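You operate a simulated robot arm through the tools that you are given. There is no shell and no other tool. Be economical: measure what you need, move in short steps, check, and stop when the job is done.

You are at the controls of a simulated robot arm. One attempt, no reset.

Task
Shut the air down and stand the orange pad on the tool rest.
Fine: tap shut, vent to nought before the pad comes out; air knob back to 0.0 bar. Set down upright: orange air pad.

The check looks at the end state, three seconds after you hand in, the way a careful person would. Anything else that was tipped, shoved, dropped, spilled or broken makes it a failure.

Robot
A 6-joint arm with a two-finger parallel gripper, fixed in place. Base frame: the origin is at the foot of the arm, x ahead of it, y to its left, z up; the work surface is at about z = 740. Readings come in mm, rad, newtons and seconds.
With the tool pointing down near the work surface it reaches from about 200 to 640 mm from the base axis. Its first joint turns from -1.152 to 1.152 rad. Payload 2.7 kg.
Tool frame: the origin (TCP) lies between the finger pads and is the grasp point; the fingertips stand 23 mm ahead of it; z points along the fingers, y is the line along which they close. The gripper opens to 94 mm. The fingers are 38 mm wide and 10 mm thick; the gripper's body (54 by 96 mm) begins 39 mm behind the TCP.
Orientation is told as [roll, pitch, yaw] about the base's x, y, z axes, in that order, counted from this pose: with the fingers straight down and closing along the base's y, the tool's x points along the base's -x, its y along +y and its z along -z.

Tools
- The arm moves only by the tool arm_command. Its argument "plan" is a list of rows, each an object (a shift or turn left out is 0, a gripper value left out holds the last) with "dp": the shift along the tool's x, y, z in mm, a list of three; "angular": the turn, a rotation vector about the tool's x, y, z in rad, a list of three; "jaw": the gripper command, from -1 (shut) to 1 (fully open), values between in proportion. In form: [{"dp": [tx, ty, tz], "angular": [wx, wy, wz], "jaw": jaw}, ...]. A call has 1 to 20 rows; each row shifts and turns the commanded pose from where the row before left it, along the tool's axes as they then stand. Rows are played at 5 a second. More than 50 mm and 0.15 rad between two rows, or a gripper value outside its range, and nothing of the call is played. Where a pose cannot be reached the arm comes as near as it can. A force on the tool above 70 N (or 10 N above the force at the start of the call, whichever is more), or a blocked arm, ends the call early, and 0.2 s more pass. The fingers move at their own pace (about 45 mm/s each) and stop on an object; they squeeze with about 22 N. The grip force told is the motor's: it shows also when the fingers shut on nothing. Time passes only in rows, and 0.2 s behind the last, so rows that do not move let the fingers close. The reply holds the time, the measured pose of the TCP, the force on the tool along the base axes, the opening and the grip force, in the units named above and with some noise, with the torque about the TCP (base axes, N m) and any sound that the robot's microphone picked up.
- Cameras (640 x 400 px; columns grow to the right, rows downward): "scene" is fixed at [61, -428.9, 1391.6]; the picture's right is [0.86, -0.51, 0.00], its down [-0.35, -0.59, -0.73] and it looks along [0.37, 0.63, -0.69] (base axes); focal length 216 px, centre (320, 200). "wrist" rides on the gripper at [86, 16, -75] in the tool frame; the picture's right is [-0.18, 0.98, 0.00], its down [-0.58, -0.11, -0.81] and it looks along [-0.79, -0.15, 0.59] (tool axes); focal length 243 px, centre (320, 200). There is no depth. A picture from a camera that has moved, and an enlarged one, comes with that camera's place and axes in the base frame and with its lens.
- snapshot(camera): a new picture of that camera. No time passes.
- zoom(camera, box): a new picture of the part [left, top, right, bottom] of that camera's present view, enlarged. No time passes.
- sign_off(): hands the job in; it is judged then, once.

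Go step by step. Nothing tells you positions but the pictures and the camera data: compare them with the known pose of the tool, close in by small moves and look again before you grip or let go. The budget is 120 turns and 76 pictures, counting those below and the enlarged ones. Unless the task says otherwise, let go and move clear before handing in, and close with one line.

The tools are called after ">>>" as name(argument=value, ...) on one line, values as JSON. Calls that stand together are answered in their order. arm_command: Moves the arm, as the interface text tells. Its arguments: {"type":"object","properties":{"plan":{"type":"array"}},"required":["plan"]} The other tools are called the same way: snapshot (camera) takes a picture; zoom (camera, box) takes an enlarged picture of a part of a camera's view; sign_off () hands the job in.

At the start:

```text
clock: 0.0
position: [419.4, -68.5, 1213.4]
tool_rot: [0.001, -0.002, 0.0]
contact_force: [-0.3, 0.9, -0.2]
moment: [-0.02, 0.01, 0.0]
width: 94.2
grasp_force: 0.1
```

scene: 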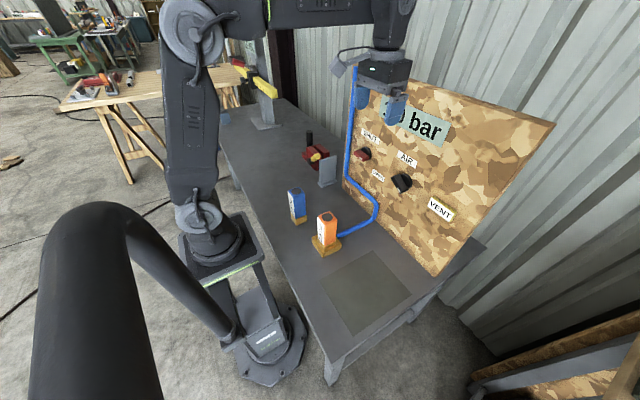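
wrist: 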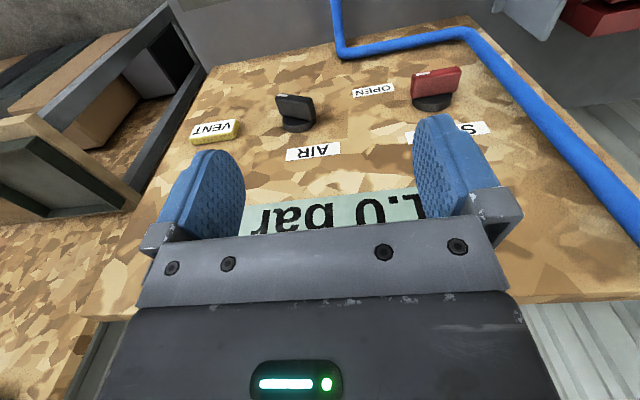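

I see a wall board with a red tap, a black air knob, a yellow vent button and a bar display. On the table there are orange and blue pads and a flat plate. I'll look closer before moving.

>>> zoom(camera="scene", box=[340, 70, 500, 270])

>>> zoom(camera="scene", box=[220, 100, 420, 340])

>>> zoom(camera="wrist", box=[160, 40, 520, 260])

```text
2.00 times, centred on (420, 170) of scene
camera zoom: at [61.0, -428.9, 1391.6], right [0.86, -0.51, 0.0], down [-0.35, -0.59, -0.73], along [0.37, 0.63, -0.69], focal length 432 px, centre (120, 260)
```

zoom: 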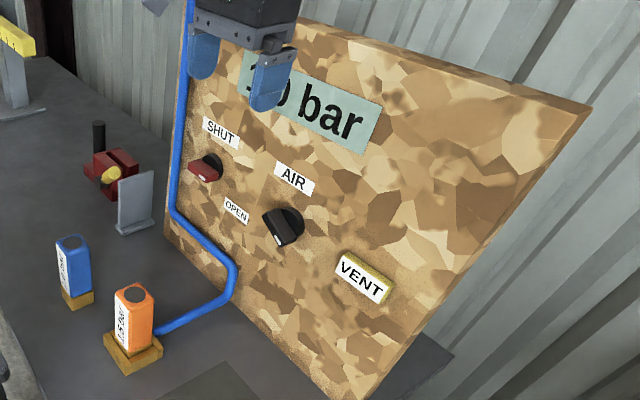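

```text
1.67 times, centred on (320, 220) of scene
camera zoom: at [61.0, -428.9, 1391.6], right [0.86, -0.51, 0.0], down [-0.35, -0.59, -0.73], along [0.37, 0.63, -0.69], focal length 360 px, centre (320, 167)
```

zoom: 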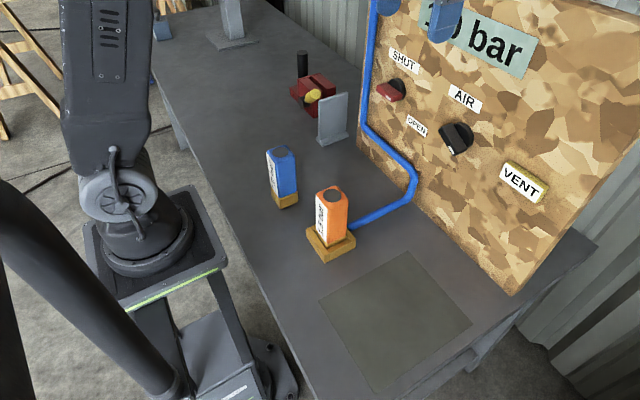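

```text
1.78 times, centred on (340, 150) of wrist
camera zoom: at [332.6, -51.0, 1287.7], right [0.18, 0.98, 0.0], down [0.58, -0.11, 0.81], along [0.79, -0.15, -0.59], focal length 431 px, centre (284, 289)
```

zoom: 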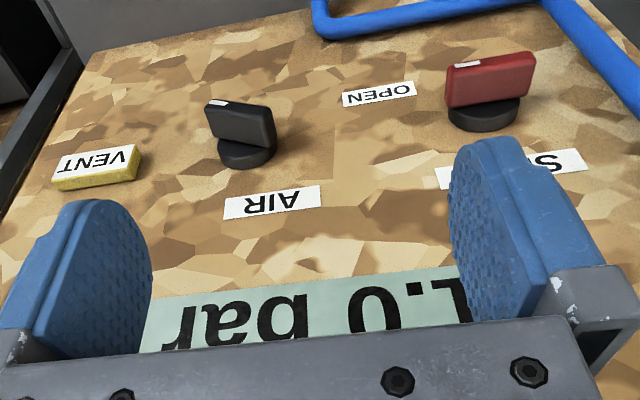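

The tap pivot is near (y 66, z 985), the AIR knob near (y -119, z 990) and the vent near (y -251, z 985). The board face is around x 550. I'll pitch the tool to point at the board.

>>> arm_command(plan=[{"angular": [0, -0.15, 0], "jaw": 0.2}, {"angular": [0, -0.15, 0]}, {"angular": [0, -0.15, 0]}, {"angular": [0, -0.15, 0]}, {"angular": [0, -0.15, 0]}, {"angular": [0, -0.15, 0]}, {"angular": [0, -0.15, 0]}, {"angular": [0, -0.15, 0]}, {"angular": [0, -0.15, 0]}, {"angular": [0, -0.15, 0]}, {"angular": [0, -0.0708, 0]}, {}])

```text
clock: 2.6
position: [417.7, -66.4, 1213.4]
tool_rot: [2.838, -1.569, -2.838]
contact_force: [0.3, 0.3, 0.4]
moment: [0.02, 0.0, -0.03]
width: 56.7
grasp_force: 0.1
```

The tool is horizontal now. I'll move in front of the tap, keep well back, and look.

>>> arm_command(plan=[{"dp": [37, 22, -3]}, {"dp": [37, 22, -3]}, {"dp": [37, 22, -3]}, {"dp": [37, 22, -3]}, {"dp": [37, 22, -3]}, {"dp": [37, 22, -3]}, {}])

>>> snapshot(camera="wrist")

>>> snapshot(camera="scene")

```text
clock: 4.2
position: [400.7, -11.2, 1058.9]
tool_rot: [1.379, -1.534, -1.374]
contact_force: [-0.9, -1.0, 0.4]
moment: [0.04, 0.0, 0.01]
width: 56.4
grasp_force: 0.0
out of reach, approached as far as the arm can: row 3, 4, 5, 6
```

```text
70 pictures are left
camera wrist: at [326.4, 8.5, 973.0], right [0.0, 0.98, 0.22], down [-0.8, -0.13, 0.58], along [0.6, -0.17, 0.78], focal length 243 px, centre (320, 200)
```

wrist: 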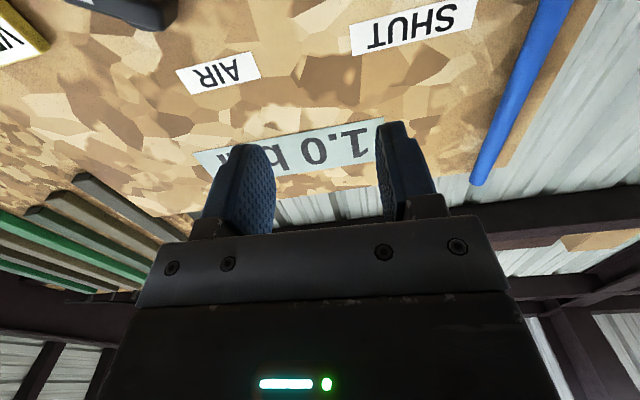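

```text
69 pictures are left
```

scene: 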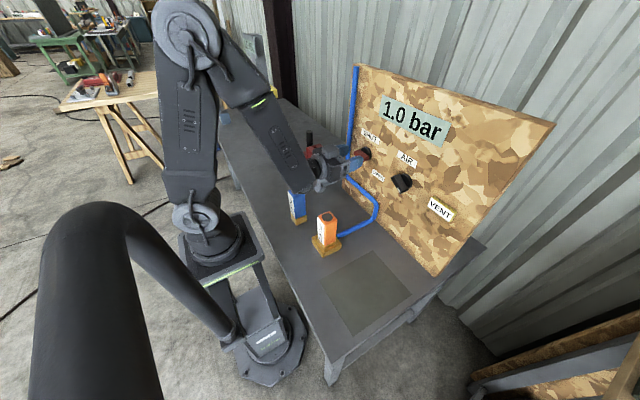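

The pose is out of reach that close to the base. I'll step forward a little and check how the commanded pose behaves.

>>> arm_command(plan=[{"dp": [0, 0, 20]}, {"dp": [0, 0, 20]}, {}])

```text
clock: 5.0
position: [442.7, -18.8, 1070.3]
tool_rot: [1.375, -1.562, -1.37]
contact_force: [-0.5, 0.7, -0.6]
moment: [-0.01, 0.02, 0.0]
width: 56.3
grasp_force: 0.1
out of reach, approached as far as the arm can: row 1, 2
```

I'll test the reach further out while staying above the knobs.

>>> arm_command(plan=[{"dp": [0, 0, 20]}, {"dp": [0, 0, 20]}, {"dp": [10, 0, 0]}, {"dp": [10, 0, 0]}, {}])

>>> snapshot(camera="scene")

```text
clock: 6.2
position: [481.8, -29.5, 1050.7]
tool_rot: [1.425, -1.563, -1.421]
contact_force: [0.2, 0.7, -0.5]
moment: [0.01, -0.03, -0.01]
width: 56.3
grasp_force: 0.0
out of reach, approached as far as the arm can: row 1, 2
```

```text
68 pictures are left
```

scene: 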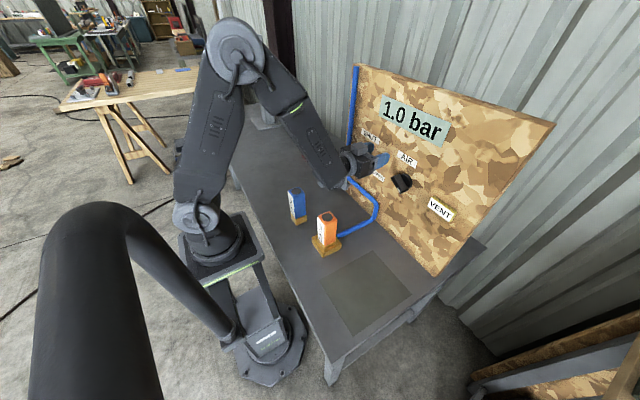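

At x 482 it's reachable. I'll use the view from here to refine the tap and knob geometry.

>>> zoom(camera="scene", box=[330, 110, 460, 230])

>>> snapshot(camera="wrist")

```text
3.33 times, centred on (395, 170) of scene
camera zoom: at [61.0, -428.9, 1391.6], right [0.86, -0.51, 0.0], down [-0.35, -0.59, -0.73], along [0.37, 0.63, -0.69], focal length 720 px, centre (70, 300)
```

zoom: 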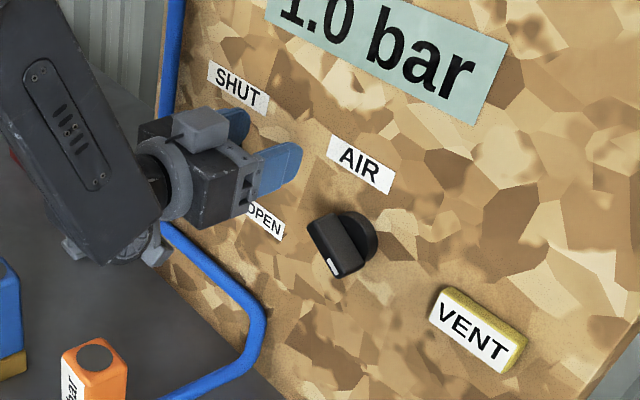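

```text
66 pictures are left
camera wrist: at [408.5, -12.3, 965.2], right [0.0, 0.98, 0.19], down [-0.81, -0.12, 0.58], along [0.59, -0.15, 0.79], focal length 243 px, centre (320, 200)
```

wrist: 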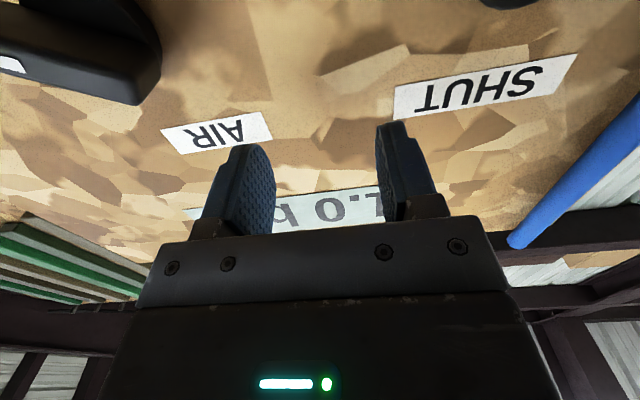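

The camera looks up from below the hand and misses the knobs. I'll roll the hand -90° so the fingers close vertically on the tap lever and the camera looks from the -y side.

>>> arm_command(plan=[{"angular": [0, 0, -0.15]}, {"angular": [0, 0, -0.15]}, {"angular": [0, 0, -0.15]}, {"angular": [0, 0, -0.15]}, {"angular": [0, 0, -0.15]}, {"angular": [0, 0, -0.15]}, {"angular": [0, 0, -0.15]}, {"angular": [0, 0, -0.15]}, {"angular": [0, 0, -0.15]}, {"angular": [0, 0, -0.15]}, {"angular": [0, 0, -0.0708]}, {}])

>>> snapshot(camera="wrist")

```text
clock: 8.8
position: [480.2, -192.0, 1318.1]
tool_rot: [-1.558, -0.27, 1.583]
contact_force: [-0.3, -0.8, -0.3]
moment: [0.01, 0.0, 0.0]
width: 56.4
grasp_force: 0.0
out of reach, approached as far as the arm can: row 1, 2, 3, 4, 5, 6, 7, 8, 9, 10, 11
```

```text
65 pictures are left
camera wrist: at [407.8, -272.1, 1279.9], right [-0.02, 0.44, -0.9], down [-0.81, 0.52, 0.27], along [0.58, 0.73, 0.35], focal length 243 px, centre (320, 200)
```

wrist: 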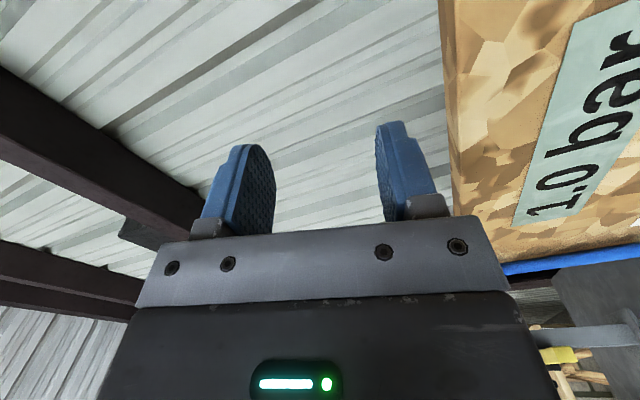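

Joint 6 hit its limit, so rolling in the minus direction isn't possible and the hand was carried up and away. I'll roll the other way toward +180° (camera on top), which should be the centre of that joint's range, starting here where there's free space.

>>> arm_command(plan=[{"angular": [0, 0, 0.15]}, {"angular": [0, 0, 0.15]}, {"angular": [0, 0, 0.15]}, {"angular": [0, 0, 0.15]}, {"angular": [0, 0, 0.15]}, {"angular": [0, 0, 0.15]}, {"angular": [0, 0, 0.15]}, {"angular": [0, 0, 0.15]}, {"angular": [0, 0, 0.15]}, {"angular": [0, 0, 0.15]}, {}])

```text
clock: 11.2
position: [479.4, -192.8, 1317.4]
tool_rot: [1.547, -1.371, -1.535]
contact_force: [0.1, 0.5, 0.4]
moment: [-0.01, 0.02, -0.01]
width: 56.2
grasp_force: 0.0
```

That works. I'll keep rolling to 180° and move to the -y side while still high.

>>> arm_command(plan=[{"angular": [0, 0, 0.147]}, {"angular": [0, 0, 0.147]}, {"angular": [0, 0, 0.147]}, {"angular": [0, 0, 0.147]}, {"angular": [0, 0, 0.147]}, {"angular": [0, 0, 0.147]}, {"angular": [0, 0, 0.147]}, {"angular": [0, 0, 0.147]}, {"angular": [0, 0, 0.147]}, {"angular": [0, 0, 0.147]}, {"angular": [0, 0, 0.147]}, {"angular": [0, 0, 0.147]}, {"angular": [0, 0, 0.147]}, {"angular": [0, 0, 0.147]}, {"angular": [0, 0, 0.147]}, {"angular": [0, 0, 0.147]}, {"angular": [0, 0, 0.147]}, {"angular": [0, 0, 0.147]}, {"angular": [0, 0, 0.147]}, {"angular": [0, 0, 0.147]}])

>>> snapshot(camera="wrist")

```text
clock: 15.4
position: [482.1, -192.0, 1316.8]
tool_rot: [0.478, 1.566, -2.65]
contact_force: [0.5, -0.3, 0.4]
moment: [0.0, 0.01, -0.03]
width: 56.4
grasp_force: 0.1
```

```text
64 pictures are left
camera wrist: at [407.6, -208.7, 1404.2], right [0.01, -0.98, -0.18], down [-0.81, 0.1, -0.58], along [0.59, 0.15, -0.8], focal length 243 px, centre (320, 200)
```

wrist: 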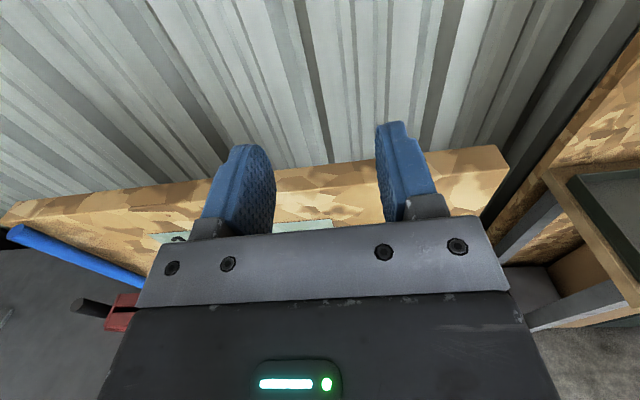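

Camera is on top now. Moving down in front of the tap, staying back at x ~445.

>>> arm_command(plan=[{"dp": [-32, -32, -4.5]}, {"dp": [-32, -32, -4.5]}, {"dp": [-32, -32, -4.5]}, {"dp": [-32, -32, -4.5]}, {"dp": [-32, -32, -4.5]}, {"dp": [-32, -32, -4.5]}, {"dp": [-32, -32, -4.5]}, {"dp": [-32, -32, -4.5]}, {}])

>>> snapshot(camera="wrist")

```text
clock: 17.4
position: [427.8, -6.9, 1070.2]
tool_rot: [0.8, 1.565, -2.316]
contact_force: [0.0, -0.2, 0.4]
moment: [0.05, -0.01, 0.0]
width: 56.4
grasp_force: 0.0
out of reach, approached as far as the arm can: row 6, 7, 8
```

```text
63 pictures are left
camera wrist: at [355.2, -24.1, 1157.7], right [0.02, -0.98, -0.18], down [-0.81, 0.09, -0.58], along [0.58, 0.16, -0.8], focal length 243 px, centre (320, 200)
```

wrist: 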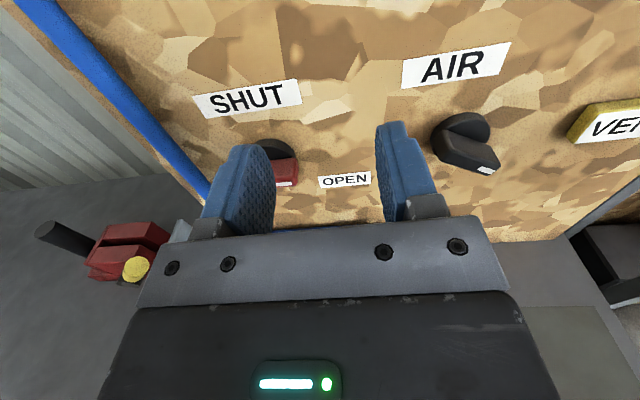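

The limit lies in the arm crossing y=0 with this wrist branch; a slight tool yaw to the left should get around it. Zooming in on the tap first.

>>> zoom(camera="wrist", box=[180, 30, 500, 230])

>>> zoom(camera="scene", box=[330, 120, 420, 200])

```text
2.00 times, centred on (340, 130) of wrist
camera zoom: at [355.2, -24.1, 1157.7], right [0.02, -0.98, -0.18], down [-0.81, 0.09, -0.58], along [0.58, 0.16, -0.8], focal length 485 px, centre (280, 340)
```

zoom: 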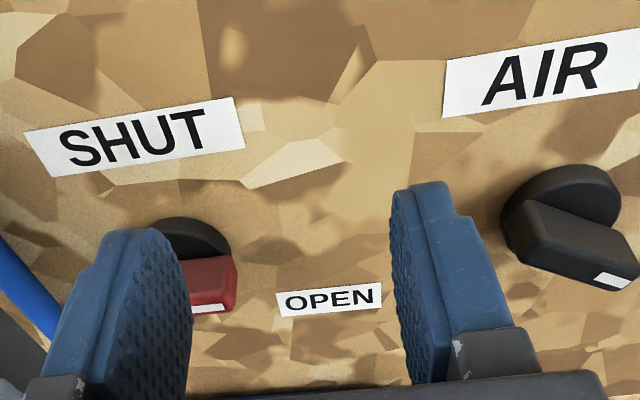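

```text
5.00 times, centred on (375, 160) of scene
camera zoom: at [61.0, -428.9, 1391.6], right [0.86, -0.51, 0.0], down [-0.35, -0.59, -0.73], along [0.37, 0.63, -0.69], focal length 1080 px, centre (45, 400)
```

zoom: 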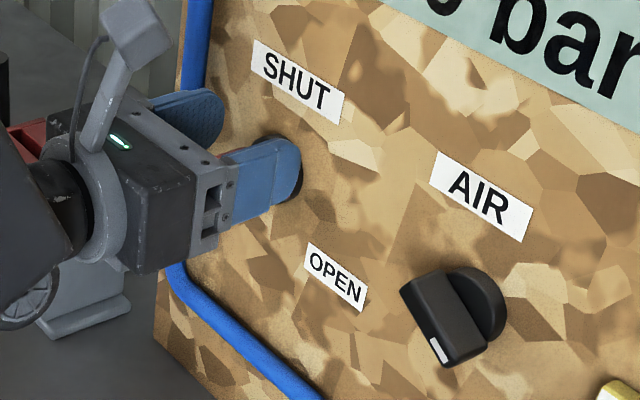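

The tap lever is horizontal, mark to the right (OPEN); SHUT is straight up. I'll yaw the tool left ~12° and try moving across.

>>> arm_command(plan=[{"angular": [0.1, 0, 0]}, {"angular": [0.11, 0, 0]}, {"dp": [0, -20, 4]}, {"dp": [0, -20, 4]}, {"dp": [0, -20, 4]}, {}])

```text
clock: 18.8
position: [428.2, 54.4, 1071.1]
tool_rot: [0.622, 1.564, -2.295]
contact_force: [-0.5, -0.8, -0.3]
moment: [0.01, -0.01, 0.02]
width: 56.3
grasp_force: 0.0
```

That works. Now rolling +90° so the fingers close vertically, then a look.

>>> arm_command(plan=[{"angular": [0, 0, 0.15]}, {"angular": [0, 0, 0.15]}, {"angular": [0, 0, 0.15]}, {"angular": [0, 0, 0.15]}, {"angular": [0, 0, 0.15]}, {"angular": [0, 0, 0.15]}, {"angular": [0, 0, 0.15]}, {"angular": [0, 0, 0.15]}, {"angular": [0, 0, 0.15]}, {"angular": [0, 0, 0.15]}, {"angular": [0, 0, 0.07]}, {}])

>>> snapshot(camera="wrist")

```text
clock: 21.4
position: [428.5, 53.3, 1070.1]
tool_rot: [-1.565, 0.004, 1.795]
contact_force: [-0.4, 0.0, -0.2]
moment: [0.01, -0.01, 0.0]
width: 56.5
grasp_force: 0.0
```

```text
60 pictures are left
camera wrist: at [375.1, -46.7, 1054.2], right [-0.05, 0.17, -0.98], down [-0.91, 0.39, 0.11], along [0.4, 0.9, 0.14], focal length 243 px, centre (320, 200)
```

wrist: 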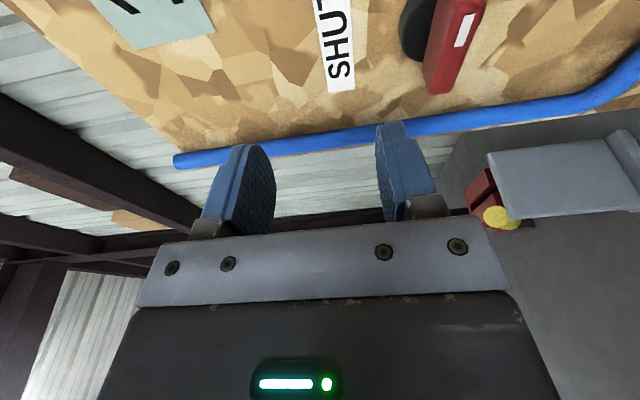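

Lowering to the lever's height (z ~980) while back from the board, then measuring.

>>> arm_command(plan=[{"dp": [0, 30, 0]}, {"dp": [0, 30, 0]}, {"dp": [0, 28, 0]}, {}])

>>> snapshot(camera="wrist")

>>> zoom(camera="scene", box=[310, 110, 430, 210])

```text
clock: 22.4
position: [427.6, 51.8, 983.4]
tool_rot: [-1.566, 0.006, 1.794]
contact_force: [0.6, 0.2, 0.6]
moment: [-0.01, -0.01, 0.03]
width: 56.3
grasp_force: 0.0
```

```text
59 pictures are left
camera wrist: at [374.5, -47.4, 968.4], right [-0.04, 0.17, -0.98], down [-0.91, 0.39, 0.11], along [0.4, 0.9, 0.14], focal length 243 px, centre (320, 200)
```

wrist: 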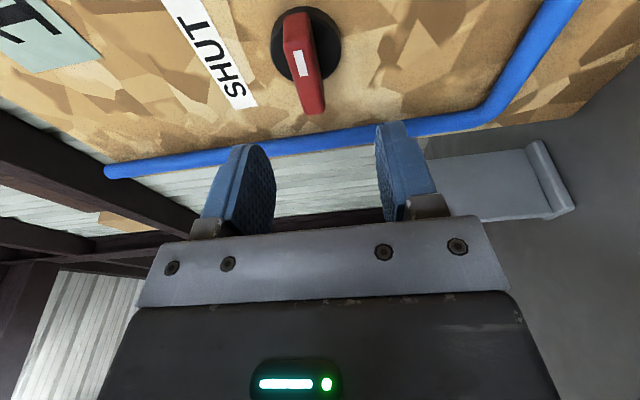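

```text
4.00 times, centred on (370, 160) of scene
camera zoom: at [61.0, -428.9, 1391.6], right [0.86, -0.51, 0.0], down [-0.35, -0.59, -0.73], along [0.37, 0.63, -0.69], focal length 864 px, centre (120, 360)
```

zoom: 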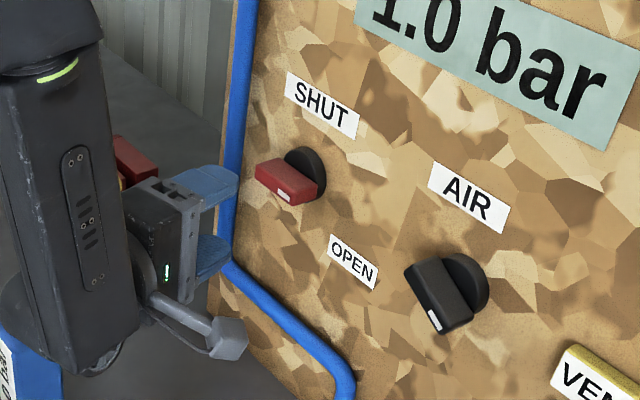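

The lever pivot is at about (y 60, z 990), with the front face near x 510. Advancing so the fingers straddle it.

>>> arm_command(plan=[{"dp": [3, -2, 20]}, {"dp": [3, -2, 20]}, {"dp": [2, -2, 18]}, {"dp": [0.5, -1, 8]}, {"dp": [0.5, 0, 6]}, {}])

>>> snapshot(camera="wrist")

>>> zoom(camera="scene", box=[310, 110, 430, 210])

```text
clock: 23.8
position: [499.7, 61.2, 989.8]
tool_rot: [-1.565, 0.004, 1.794]
contact_force: [1.2, 0.3, 0.3]
moment: [0.0, -0.02, -0.02]
width: 56.1
grasp_force: 0.0
```

```text
57 pictures are left
camera wrist: at [446.0, -39.2, 973.4], right [-0.04, 0.17, -0.98], down [-0.91, 0.39, 0.11], along [0.4, 0.9, 0.14], focal length 243 px, centre (320, 200)
```

wrist: 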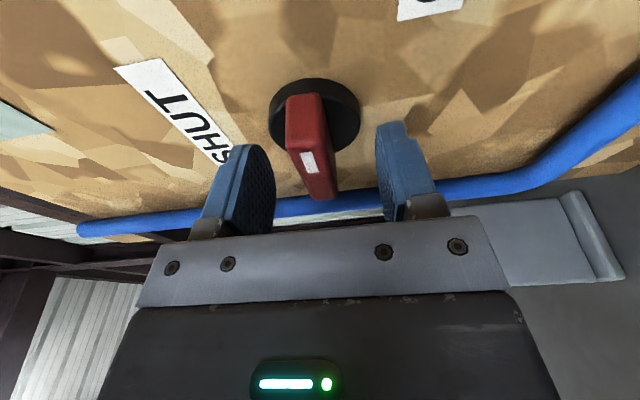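

```text
4.00 times, centred on (370, 160) of scene
camera zoom: at [61.0, -428.9, 1391.6], right [0.86, -0.51, 0.0], down [-0.35, -0.59, -0.73], along [0.37, 0.63, -0.69], focal length 864 px, centre (120, 360)
```

zoom: 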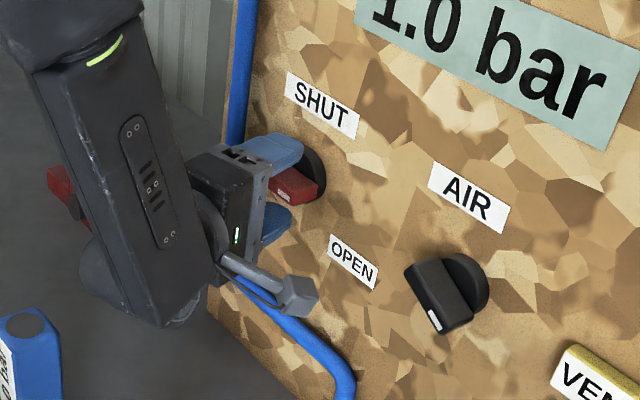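

The lever is centred between the fingers. A little further in, then grip.

>>> arm_command(plan=[{"dp": [1, 0, 4]}, {"dp": [1, 0, 4]}, {"jaw": -0.6}, {}, {}, {}, {}])

```text
clock: 25.4
position: [508.1, 60.3, 989.7]
tool_rot: [-1.57, 0.008, 1.794]
contact_force: [-3.0, 1.1, 15.5]
moment: [-0.01, -0.37, 0.16]
width: 45.5
grasp_force: 44.5
```

The fingers stopped at 45 mm, likely on the base disc. I'll open, back off about 11 mm and grip just the lever.

>>> arm_command(plan=[{"jaw": 0.2}, {}, {"dp": [-1, 0, -6]}, {"dp": [-1, 0, -5]}, {"jaw": -0.7}, {}, {}, {}, {}, {}])

>>> snapshot(camera="wrist")

```text
clock: 27.6
position: [497.1, 59.6, 989.2]
tool_rot: [-1.567, 0.004, 1.794]
contact_force: [-2.4, 0.9, 8.9]
moment: [0.04, -0.21, 0.11]
width: 18.3
grasp_force: 4.3
```

```text
55 pictures are left
camera wrist: at [444.7, -39.8, 973.6], right [-0.04, 0.17, -0.98], down [-0.92, 0.39, 0.11], along [0.4, 0.91, 0.14], focal length 243 px, centre (320, 200)
```

wrist: 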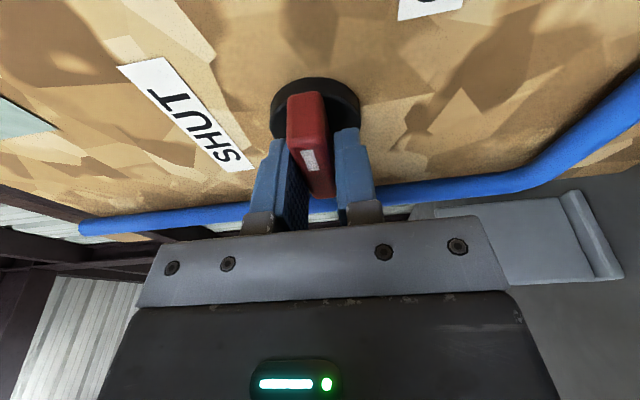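

Gripped on the lever at 18 mm. I'll turn it the first part (mark moving up toward SHUT) and check.

>>> arm_command(plan=[{"dp": [0, -0.8, 0], "jaw": -1}, {}, {"angular": [-0.0266, 0, -0.117]}, {"angular": [-0.0266, 0, -0.117]}, {"angular": [-0.0266, 0, -0.117]}, {}])

>>> snapshot(camera="wrist")

```text
clock: 29.0
position: [497.7, 59.3, 990.1]
tool_rot: [-1.483, 0.357, 1.808]
contact_force: [9.1, 0.5, 12.0]
moment: [0.05, 0.16, 1.55]
width: 15.7
grasp_force: 45.3
```

```text
54 pictures are left
camera wrist: at [444.8, -38.8, 1011.2], right [-0.04, -0.19, -0.98], down [-0.92, 0.4, -0.04], along [0.4, 0.9, -0.19], focal length 243 px, centre (320, 200)
```

wrist: 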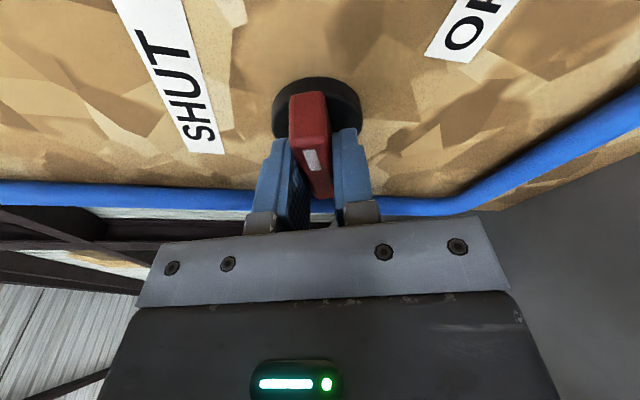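

The lever turns with the hand. Continuing the rest of the quarter turn.

>>> arm_command(plan=[{"angular": [-0.0266, 0, -0.117]}, {"angular": [-0.0266, 0, -0.117]}, {"angular": [-0.0266, 0, -0.117]}, {"angular": [-0.0266, 0, -0.117]}, {"angular": [-0.0266, 0, -0.117]}, {"angular": [-0.0266, 0, -0.117]}, {"angular": [-0.0266, 0, -0.117]}, {"angular": [-0.0266, 0, -0.117]}, {"angular": [-0.0266, 0, -0.117]}, {"angular": [-0.0266, 0, -0.117]}, {}])

>>> snapshot(camera="wrist")

>>> zoom(camera="scene", box=[310, 70, 470, 230])

```text
clock: 30.0
position: [496.8, 58.7, 991.4]
tool_rot: [-1.325, 0.817, 1.942]
contact_force: [7.5, 13.9, 1.3]
moment: [0.0, 1.02, -0.35]
width: 16.3
grasp_force: 45.7
out of reach, approached as far as the arm can: row 3, 4, 5
stopped in row 5: the force on the tool passed its limit at 73 N (the readings are from after the stop); the commanded pose is now the measured one
```

```text
53 pictures are left
camera wrist: at [447.0, -22.4, 1056.4], right [-0.02, -0.62, -0.79], down [-0.93, 0.3, -0.22], along [0.37, 0.73, -0.58], focal length 243 px, centre (320, 200)
```

wrist: 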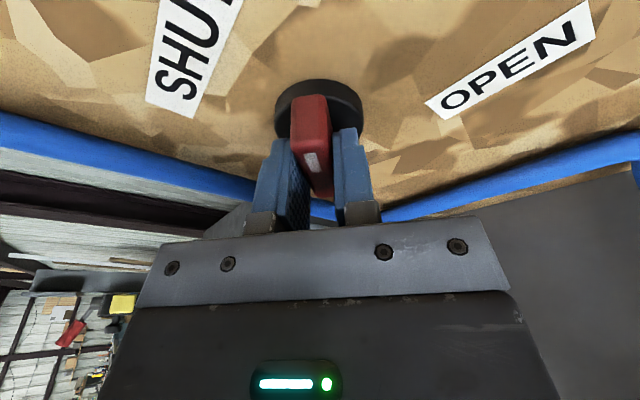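

```text
2.50 times, centred on (390, 150) of scene
camera zoom: at [61.1, -428.6, 1391.7], right [0.86, -0.51, 0.0], down [-0.35, -0.59, -0.73], along [0.37, 0.63, -0.69], focal length 540 px, centre (145, 325)
```

zoom: 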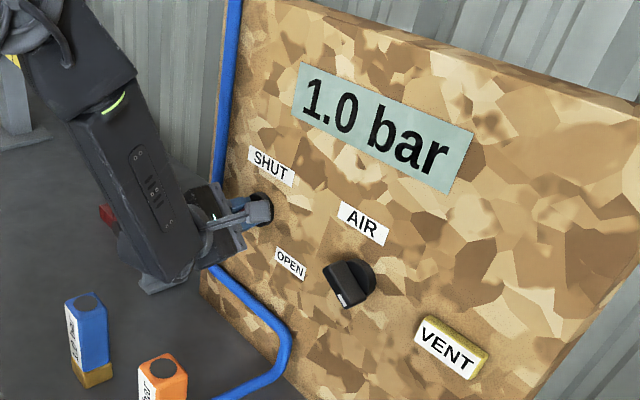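

The lever is about halfway; the arm's limit came from losing yaw. I'll release, restore the tool's left yaw, and regrip.

>>> arm_command(plan=[{"jaw": 0.0}, {}, {}, {"angular": [0.075, 0.046, 0]}, {"angular": [0.075, 0.046, 0]}, {"jaw": -0.7}, {}, {}, {}, {"jaw": -1}, {}])

>>> snapshot(camera="wrist")

```text
clock: 32.4
position: [495.7, 55.4, 991.0]
tool_rot: [-1.571, 0.828, 1.804]
contact_force: [-0.3, -2.4, -1.8]
moment: [-0.06, 0.51, -0.89]
width: 19.4
grasp_force: 45.4
```

```text
51 pictures are left
camera wrist: at [440.7, -29.3, 1043.8], right [0.14, -0.58, -0.8], down [-0.89, 0.27, -0.35], along [0.43, 0.77, -0.48], focal length 243 px, centre (320, 200)
```

wrist: 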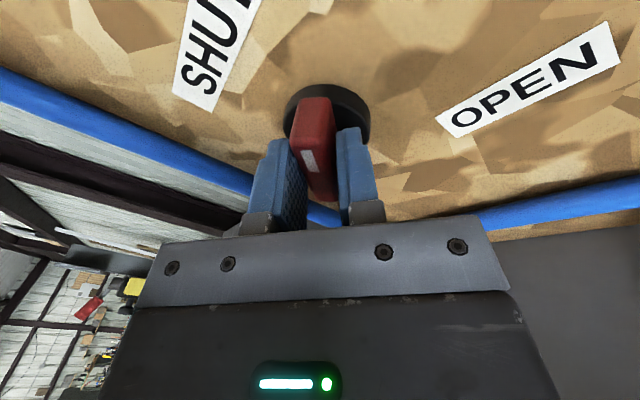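

Regripped. Turning about the tool axis for the remaining ~45°.

>>> arm_command(plan=[{"angular": [0, 0, -0.1]}, {"angular": [0, 0, -0.1]}, {"angular": [0, 0, -0.1]}, {"angular": [0, 0, -0.1]}, {"angular": [0, 0, -0.1]}, {"angular": [0, 0, -0.1]}, {"angular": [0, 0, -0.1]}, {}])

>>> snapshot(camera="wrist")

```text
clock: 34.2
position: [496.5, 56.0, 991.3]
tool_rot: [-1.6, 1.532, 1.778]
contact_force: [3.8, 1.9, -7.2]
moment: [-0.09, 0.94, -0.7]
width: 20.3
grasp_force: 44.9
```

```text
50 pictures are left
camera wrist: at [429.4, 20.7, 1077.3], right [0.23, -0.95, -0.22], down [-0.81, -0.06, -0.58], along [0.53, 0.31, -0.79], focal length 243 px, centre (320, 200)
```

wrist: 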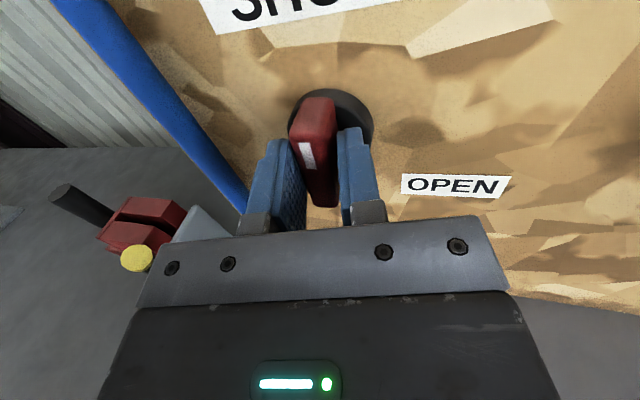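

Nearly vertical. A bit more to make sure it's fully against SHUT, then release, back away and check.

>>> arm_command(plan=[{"angular": [0, 0, -0.08]}, {"angular": [0, 0, -0.06]}, {}, {"jaw": 0.2}, {}, {}, {"dp": [0, 0, -20]}, {"dp": [0, 0, -20]}, {"dp": [0, 30, -20]}, {"dp": [0, 30, 0]}, {"dp": [0, 30, 0]}, {}])

>>> snapshot(camera="wrist")

>>> zoom(camera="scene", box=[330, 80, 470, 220])

```text
clock: 36.8
position: [460.3, -45.4, 1000.9]
tool_rot: [1.583, 1.474, -1.32]
contact_force: [-0.6, 0.2, 0.3]
moment: [-0.01, -0.01, 0.03]
width: 56.3
grasp_force: 0.0
```

```text
49 pictures are left
camera wrist: at [390.5, -69.2, 1088.0], right [0.23, -0.97, -0.09], down [-0.8, -0.14, -0.59], along [0.56, 0.21, -0.8], focal length 243 px, centre (320, 200)
```

wrist: 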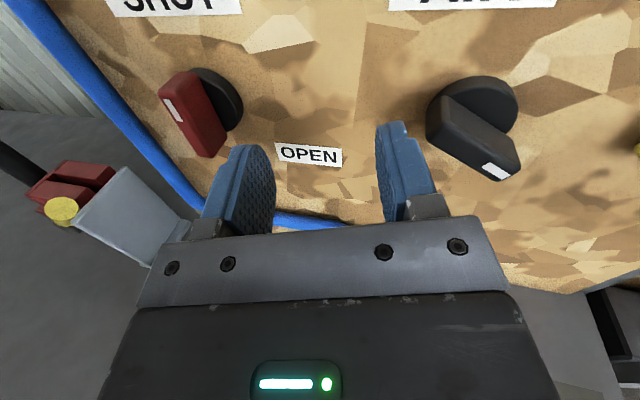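

```text
2.86 times, centred on (400, 150) of scene
camera zoom: at [61.0, -429.0, 1391.6], right [0.86, -0.51, 0.0], down [-0.35, -0.59, -0.73], along [0.37, 0.63, -0.69], focal length 617 px, centre (91, 343)
```

zoom: 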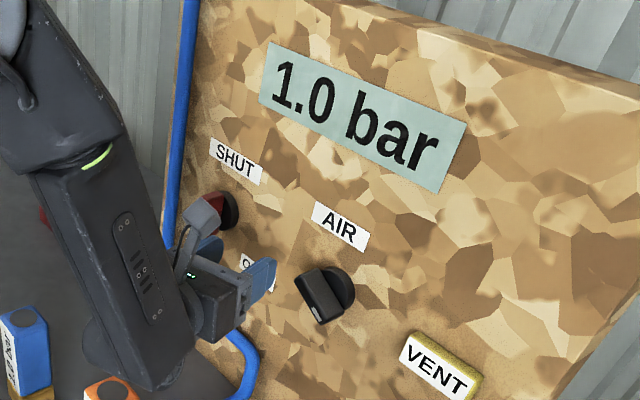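

The tap lever is vertical, pointing at SHUT. Next is the AIR knob: centre about (y -120, z 990), mark at 4 o'clock. I'll straighten the tool, move in front of it and roll to match its bar.

>>> arm_command(plan=[{"angular": [-0.118, -0.012, 0]}, {"angular": [-0.118, -0.012, 0]}, {"dp": [-9, 37, -3]}, {"dp": [-9, 37, -3]}, {"angular": [0, 0, 0.1457]}, {"angular": [0, 0, 0.1457]}, {"angular": [0, 0, 0.1457]}, {"angular": [0, 0, 0.1457]}, {"angular": [0, 0, 0.1457]}, {"angular": [0, 0, 0.1457]}, {"angular": [0, 0, 0.1457]}, {"angular": [0, 0, 0.1457]}, {"angular": [0, 0, 0.1457]}, {"angular": [0, 0, 0.1457]}, {"angular": [0, 0, 0.1457]}, {"angular": [0, 0, 0.1457]}, {"angular": [0, 0, 0.1457]}, {"angular": [0, 0, 0.1457]}, {"angular": [0, 0, 0.1457]}, {"angular": [0, 0, 0.1457]}])

>>> snapshot(camera="wrist")

>>> zoom(camera="scene", box=[330, 80, 470, 220])

```text
clock: 41.0
position: [452.2, -119.3, 989.3]
tool_rot: [-1.569, -0.667, 1.567]
contact_force: [-0.2, 0.0, 0.2]
moment: [0.02, 0.03, 0.01]
width: 56.5
grasp_force: 0.0
```

```text
47 pictures are left
camera wrist: at [378.7, -177.4, 923.3], right [0.0, 0.75, -0.66], down [-0.81, 0.39, 0.45], along [0.59, 0.53, 0.61], focal length 243 px, centre (320, 200)
```

wrist: 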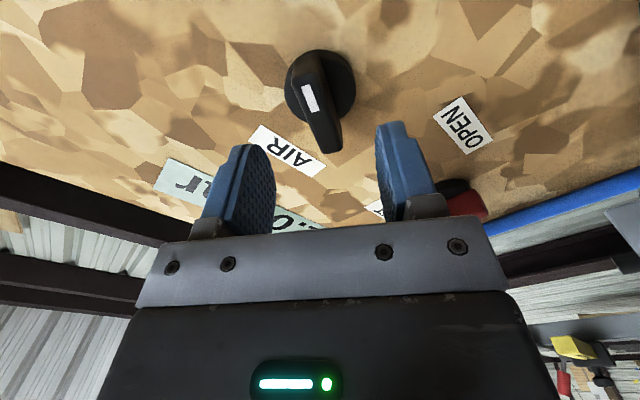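

```text
2.86 times, centred on (400, 150) of scene
camera zoom: at [61.0, -428.9, 1391.6], right [0.86, -0.51, 0.0], down [-0.35, -0.59, -0.73], along [0.37, 0.63, -0.69], focal length 617 px, centre (91, 343)
```

zoom: 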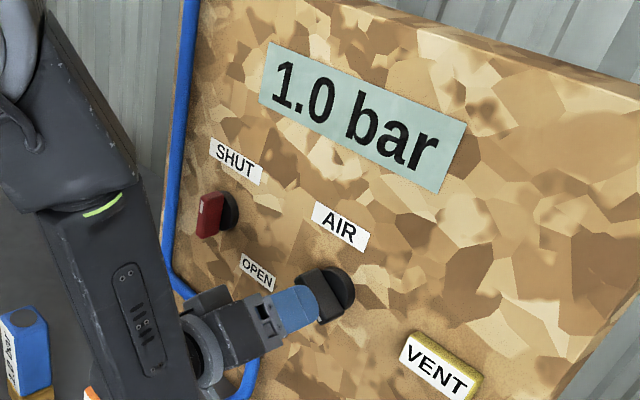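

Well aligned. Advancing onto the knob bar and gripping at the same depth as the tap.

>>> arm_command(plan=[{"dp": [0, 0, 20]}, {"dp": [0, 0, 18]}, {"dp": [0, 0, 6]}, {"jaw": -0.5}, {}, {}, {}, {"jaw": -1}, {}, {}])

>>> snapshot(camera="wrist")

```text
clock: 43.2
position: [496.7, -121.2, 989.3]
tool_rot: [-1.573, -0.667, 1.57]
contact_force: [1.9, -4.3, 4.9]
moment: [0.03, 0.69, -0.21]
width: 15.6
grasp_force: 45.0
```

```text
45 pictures are left
camera wrist: at [423.1, -178.0, 923.1], right [0.0, 0.75, -0.66], down [-0.81, 0.39, 0.44], along [0.59, 0.53, 0.61], focal length 243 px, centre (320, 200)
```

wrist: 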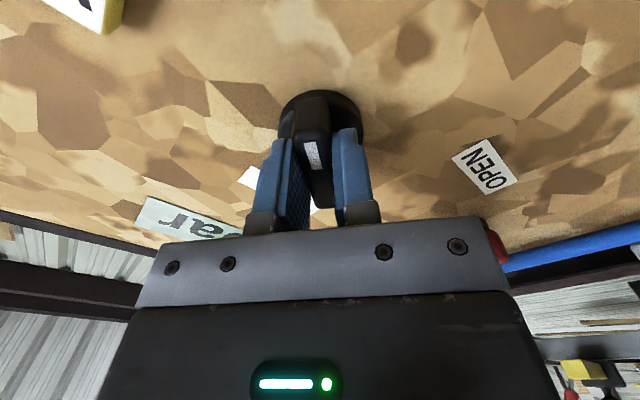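

Gripped. Turning counter-clockwise ~28° and reading the display.

>>> arm_command(plan=[{"angular": [0, 0, -0.1]}, {"angular": [0, 0, -0.1]}, {"angular": [0, 0, -0.1]}, {"angular": [0, 0, -0.1]}, {"angular": [0, 0, -0.1]}, {}])

>>> zoom(camera="scene", box=[330, 80, 470, 220])

```text
clock: 44.6
position: [497.7, -122.0, 989.7]
tool_rot: [-1.573, -0.162, 1.569]
contact_force: [-11.1, -15.0, 10.5]
moment: [0.03, 0.17, 1.31]
width: 16.0
grasp_force: 44.8
```

```text
2.86 times, centred on (400, 150) of scene
camera zoom: at [60.5, -429.3, 1391.5], right [0.86, -0.51, 0.0], down [-0.35, -0.59, -0.73], along [0.37, 0.63, -0.69], focal length 617 px, centre (91, 343)
```

zoom: 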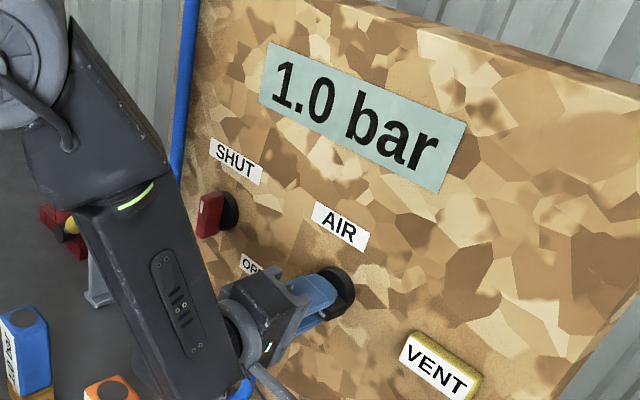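

The gauge stays at 1.0 (the line is holding pressure), so the knob's zero will have to be found by its end stop. Continuing counter-clockwise and watching the torque.

>>> arm_command(plan=[{"angular": [0, 0, -0.1]}, {"angular": [0, 0, -0.1]}, {"angular": [0, 0, -0.1]}, {"angular": [0, 0, -0.1]}, {"angular": [0, 0, -0.1]}, {"angular": [0, 0, -0.1]}, {"angular": [0, 0, -0.1]}, {"angular": [0, 0, -0.1]}, {}])

>>> snapshot(camera="wrist")

>>> snapshot(camera="scene")

```text
clock: 46.6
position: [496.4, -121.3, 990.7]
tool_rot: [-1.577, 0.639, 1.563]
contact_force: [4.8, -13.8, 18.9]
moment: [0.06, 0.43, 0.04]
width: 15.9
grasp_force: 45.1
```

```text
43 pictures are left
camera wrist: at [422.8, -199.0, 1028.8], right [0.0, -0.44, -0.9], down [-0.8, 0.53, -0.26], along [0.6, 0.72, -0.35], focal length 243 px, centre (320, 200)
```

wrist: 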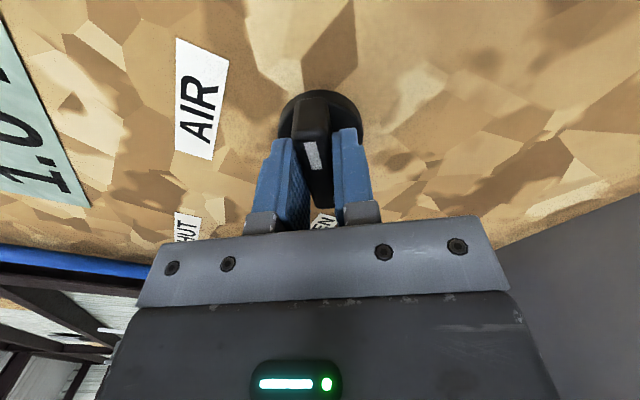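

```text
42 pictures are left
```

scene: 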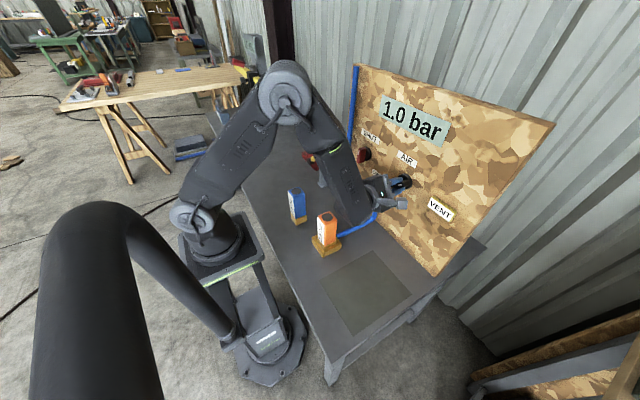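

The knob is turning freely. Continuing past 12 o'clock in small steps to feel for a stop.

>>> arm_command(plan=[{"angular": [0, 0, -0.1]}, {"angular": [0, 0, -0.1]}, {"angular": [0, 0, -0.1]}, {"angular": [0, 0, -0.1]}, {"angular": [0, 0, -0.1]}, {"angular": [0, 0, -0.1]}, {"angular": [0, 0, -0.1]}, {"angular": [0, 0, -0.1]}, {"angular": [0, 0, -0.1]}, {}])

>>> snapshot(camera="wrist")

```text
clock: 48.8
position: [496.0, -119.9, 991.5]
tool_rot: [-1.768, 1.538, 1.374]
contact_force: [-0.6, -2.5, 24.8]
moment: [-0.06, 0.27, 0.05]
width: 15.9
grasp_force: 45.3
```

```text
41 pictures are left
camera wrist: at [422.7, -138.2, 1076.4], right [0.0, -0.98, -0.22], down [-0.8, 0.13, -0.58], along [0.6, 0.17, -0.78], focal length 243 px, centre (320, 200)
```

wrist: 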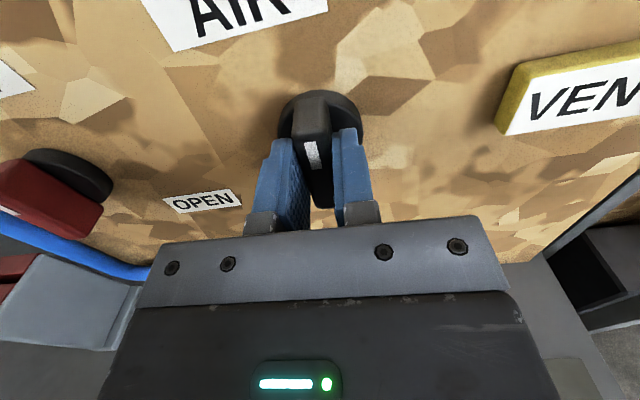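

Mark is near 12 o'clock and still no stop. Checking a bit further.

>>> arm_command(plan=[{"angular": [0, 0, -0.08]}, {"angular": [0, 0, -0.08]}, {"angular": [0, 0, -0.08]}, {"angular": [0, 0, -0.08]}, {}])

>>> snapshot(camera="wrist")

```text
clock: 50.0
position: [495.8, -119.6, 987.7]
tool_rot: [1.555, 1.292, -1.588]
contact_force: [15.4, -5.3, -0.8]
moment: [2.49, -0.99, 0.0]
width: 25.4
grasp_force: 44.3
```

```text
40 pictures are left
camera wrist: at [423.3, -110.8, 1076.0], right [0.0, -1.0, 0.09], down [-0.81, -0.05, -0.59], along [0.59, -0.08, -0.81], focal length 243 px, centre (320, 200)
```

wrist: 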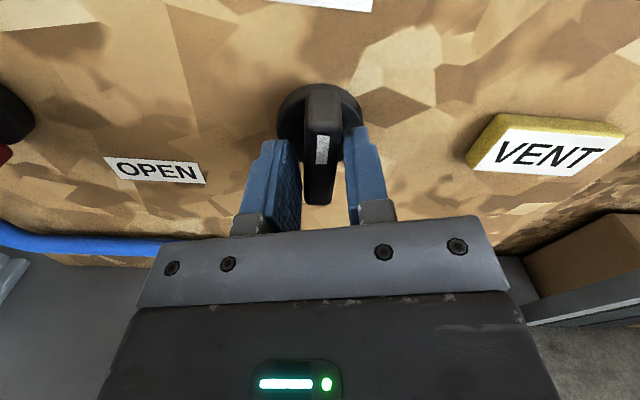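

A clear end stop: torque rose to 2.5 N·m and the fingers slipped at 12 o'clock, so that's zero. Releasing and backing off, then heading to the VENT button.

>>> arm_command(plan=[{"jaw": 0.2}, {}, {}, {"dp": [0, 0, -20]}, {"dp": [0, 0, -20]}, {"angular": [0, 0, 0.14]}, {"angular": [0, 0, 0.14]}, {"jaw": -1}, {"dp": [0, 35, -5]}, {"dp": [0, 35, -5]}, {"dp": [0, 30, 0]}, {"dp": [0, 29, 0]}, {}])

>>> snapshot(camera="wrist")

>>> zoom(camera="scene", box=[330, 80, 470, 240])

```text
clock: 52.8
position: [445.6, -250.9, 991.2]
tool_rot: [1.597, 1.566, -1.548]
contact_force: [-1.2, 0.2, 0.4]
moment: [-0.01, -0.01, -0.02]
width: 0.1
grasp_force: 22.6
```

```text
39 pictures are left
camera wrist: at [371.4, -266.1, 1077.5], right [0.0, -0.98, -0.18], down [-0.81, 0.11, -0.58], along [0.59, 0.14, -0.79], focal length 243 px, centre (320, 200)
```

wrist: 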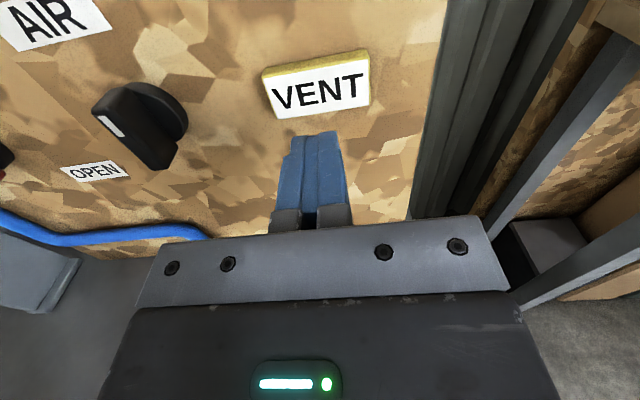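

```text
2.50 times, centred on (400, 160) of scene
camera zoom: at [61.0, -429.0, 1391.6], right [0.86, -0.51, 0.0], down [-0.35, -0.59, -0.73], along [0.37, 0.63, -0.69], focal length 540 px, centre (120, 300)
```

zoom: 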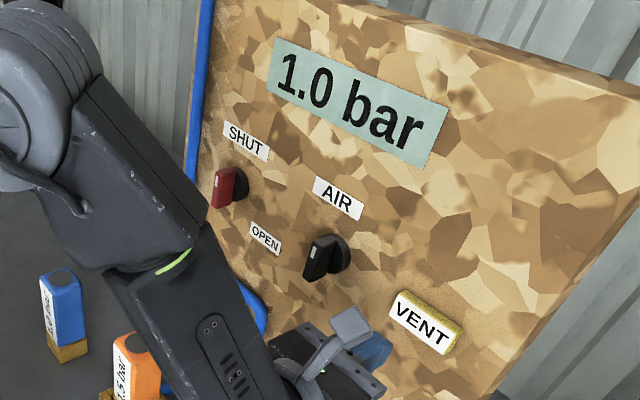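

VENT is straight ahead at (y -251, z 991). Advancing with closed fingers, then pressing in small steps.

>>> arm_command(plan=[{"dp": [0, 0, 20]}, {"dp": [0, 0, 20]}, {"dp": [0, 0, 10]}, {"dp": [0, 0, 4]}, {"dp": [0, 0, 3]}, {"dp": [0, 0, 3]}, {}])

>>> snapshot(camera="scene")

```text
clock: 54.4
position: [505.5, -249.6, 989.6]
tool_rot: [1.564, 1.565, -1.578]
contact_force: [-2.2, -1.7, -0.7]
moment: [0.0, 0.02, -0.04]
width: 0.0
grasp_force: 21.8
heard: click
```

```text
37 pictures are left
```

scene: 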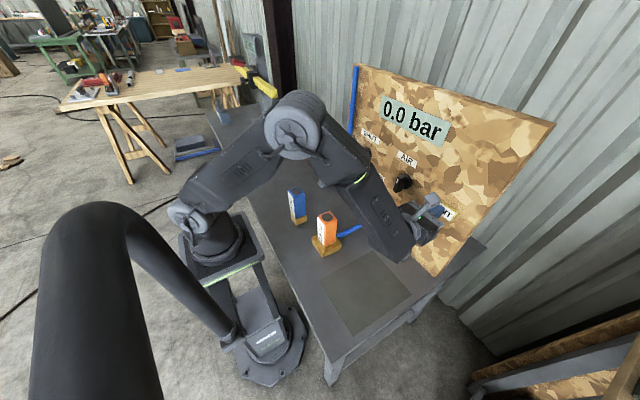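

Click, and the gauge reads 0.0 bar. Backing off and confirming that it stays at zero.

>>> arm_command(plan=[{}, {"dp": [0, 0, -20]}, {"dp": [0, 0, -20]}, {"dp": [20, 0, -20]}, {"dp": [30, 0, -10]}, {"dp": [30, 0, 0]}, {"dp": [30, 0, 0], "jaw": 0.2}, {"dp": [30, 0, 0]}, {"dp": [30, 0, 0]}, {}])

>>> snapshot(camera="scene")

>>> zoom(camera="scene", box=[270, 170, 400, 270])

>>> zoom(camera="scene", box=[340, 110, 460, 220])

```text
clock: 56.6
position: [436.8, -246.9, 1162.6]
tool_rot: [1.639, 1.565, -1.505]
contact_force: [0.8, -0.2, 0.4]
moment: [-0.02, 0.01, 0.06]
width: 56.5
grasp_force: 0.0
```

```text
36 pictures are left
```

scene: 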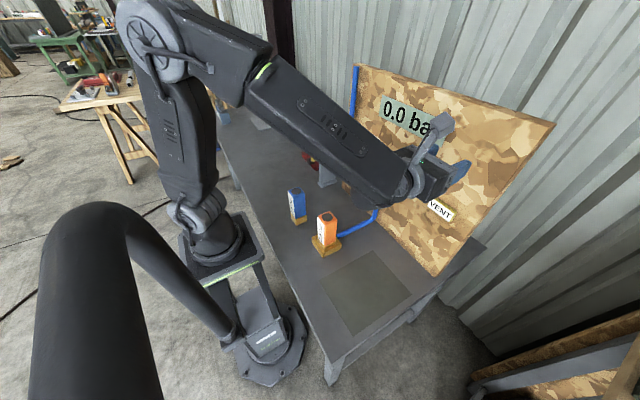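

```text
4.00 times, centred on (335, 220) of scene
camera zoom: at [61.0, -428.9, 1391.6], right [0.86, -0.51, 0.0], down [-0.35, -0.59, -0.73], along [0.37, 0.63, -0.69], focal length 864 px, centre (260, 120)
```

zoom: 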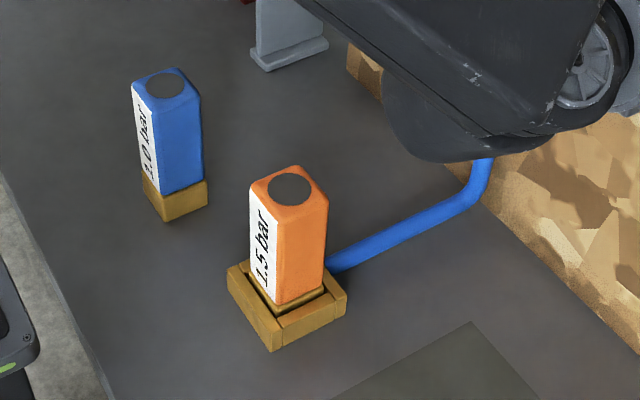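

```text
3.64 times, centred on (400, 165) of scene
camera zoom: at [61.0, -428.9, 1391.6], right [0.86, -0.51, 0.0], down [-0.35, -0.59, -0.73], along [0.37, 0.63, -0.69], focal length 786 px, centre (29, 327)
```

zoom: 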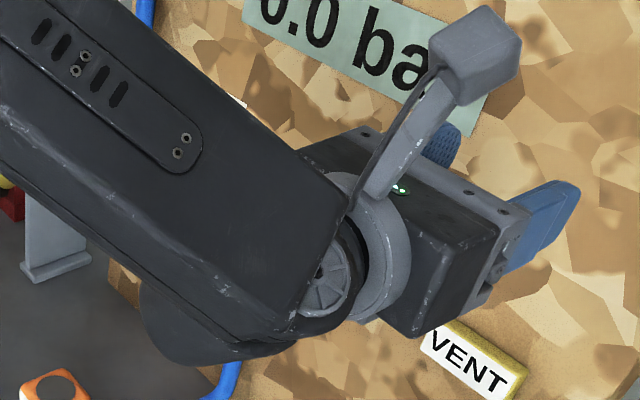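

Gauge stays at 0.0. The orange pad sits in a wooden socket near (302, -65), and the grey-green mat looks like the tool rest. I'll raise the hand and pitch the tool back down in free space.

>>> arm_command(plan=[{"dp": [30, -15, -10]}, {"dp": [30, -15, -10]}, {"dp": [10, -10, 0]}, {"angular": [0, -0.15, 0]}, {"angular": [0, -0.15, 0]}, {"angular": [0, -0.15, 0]}, {"angular": [0, -0.15, 0]}, {}])

```text
clock: 58.4
position: [416.2, -207.5, 1229.5]
tool_rot: [0.012, 0.971, -3.135]
contact_force: [0.7, -0.1, 0.1]
moment: [-0.02, -0.01, 0.01]
width: 56.6
grasp_force: 0.0
```

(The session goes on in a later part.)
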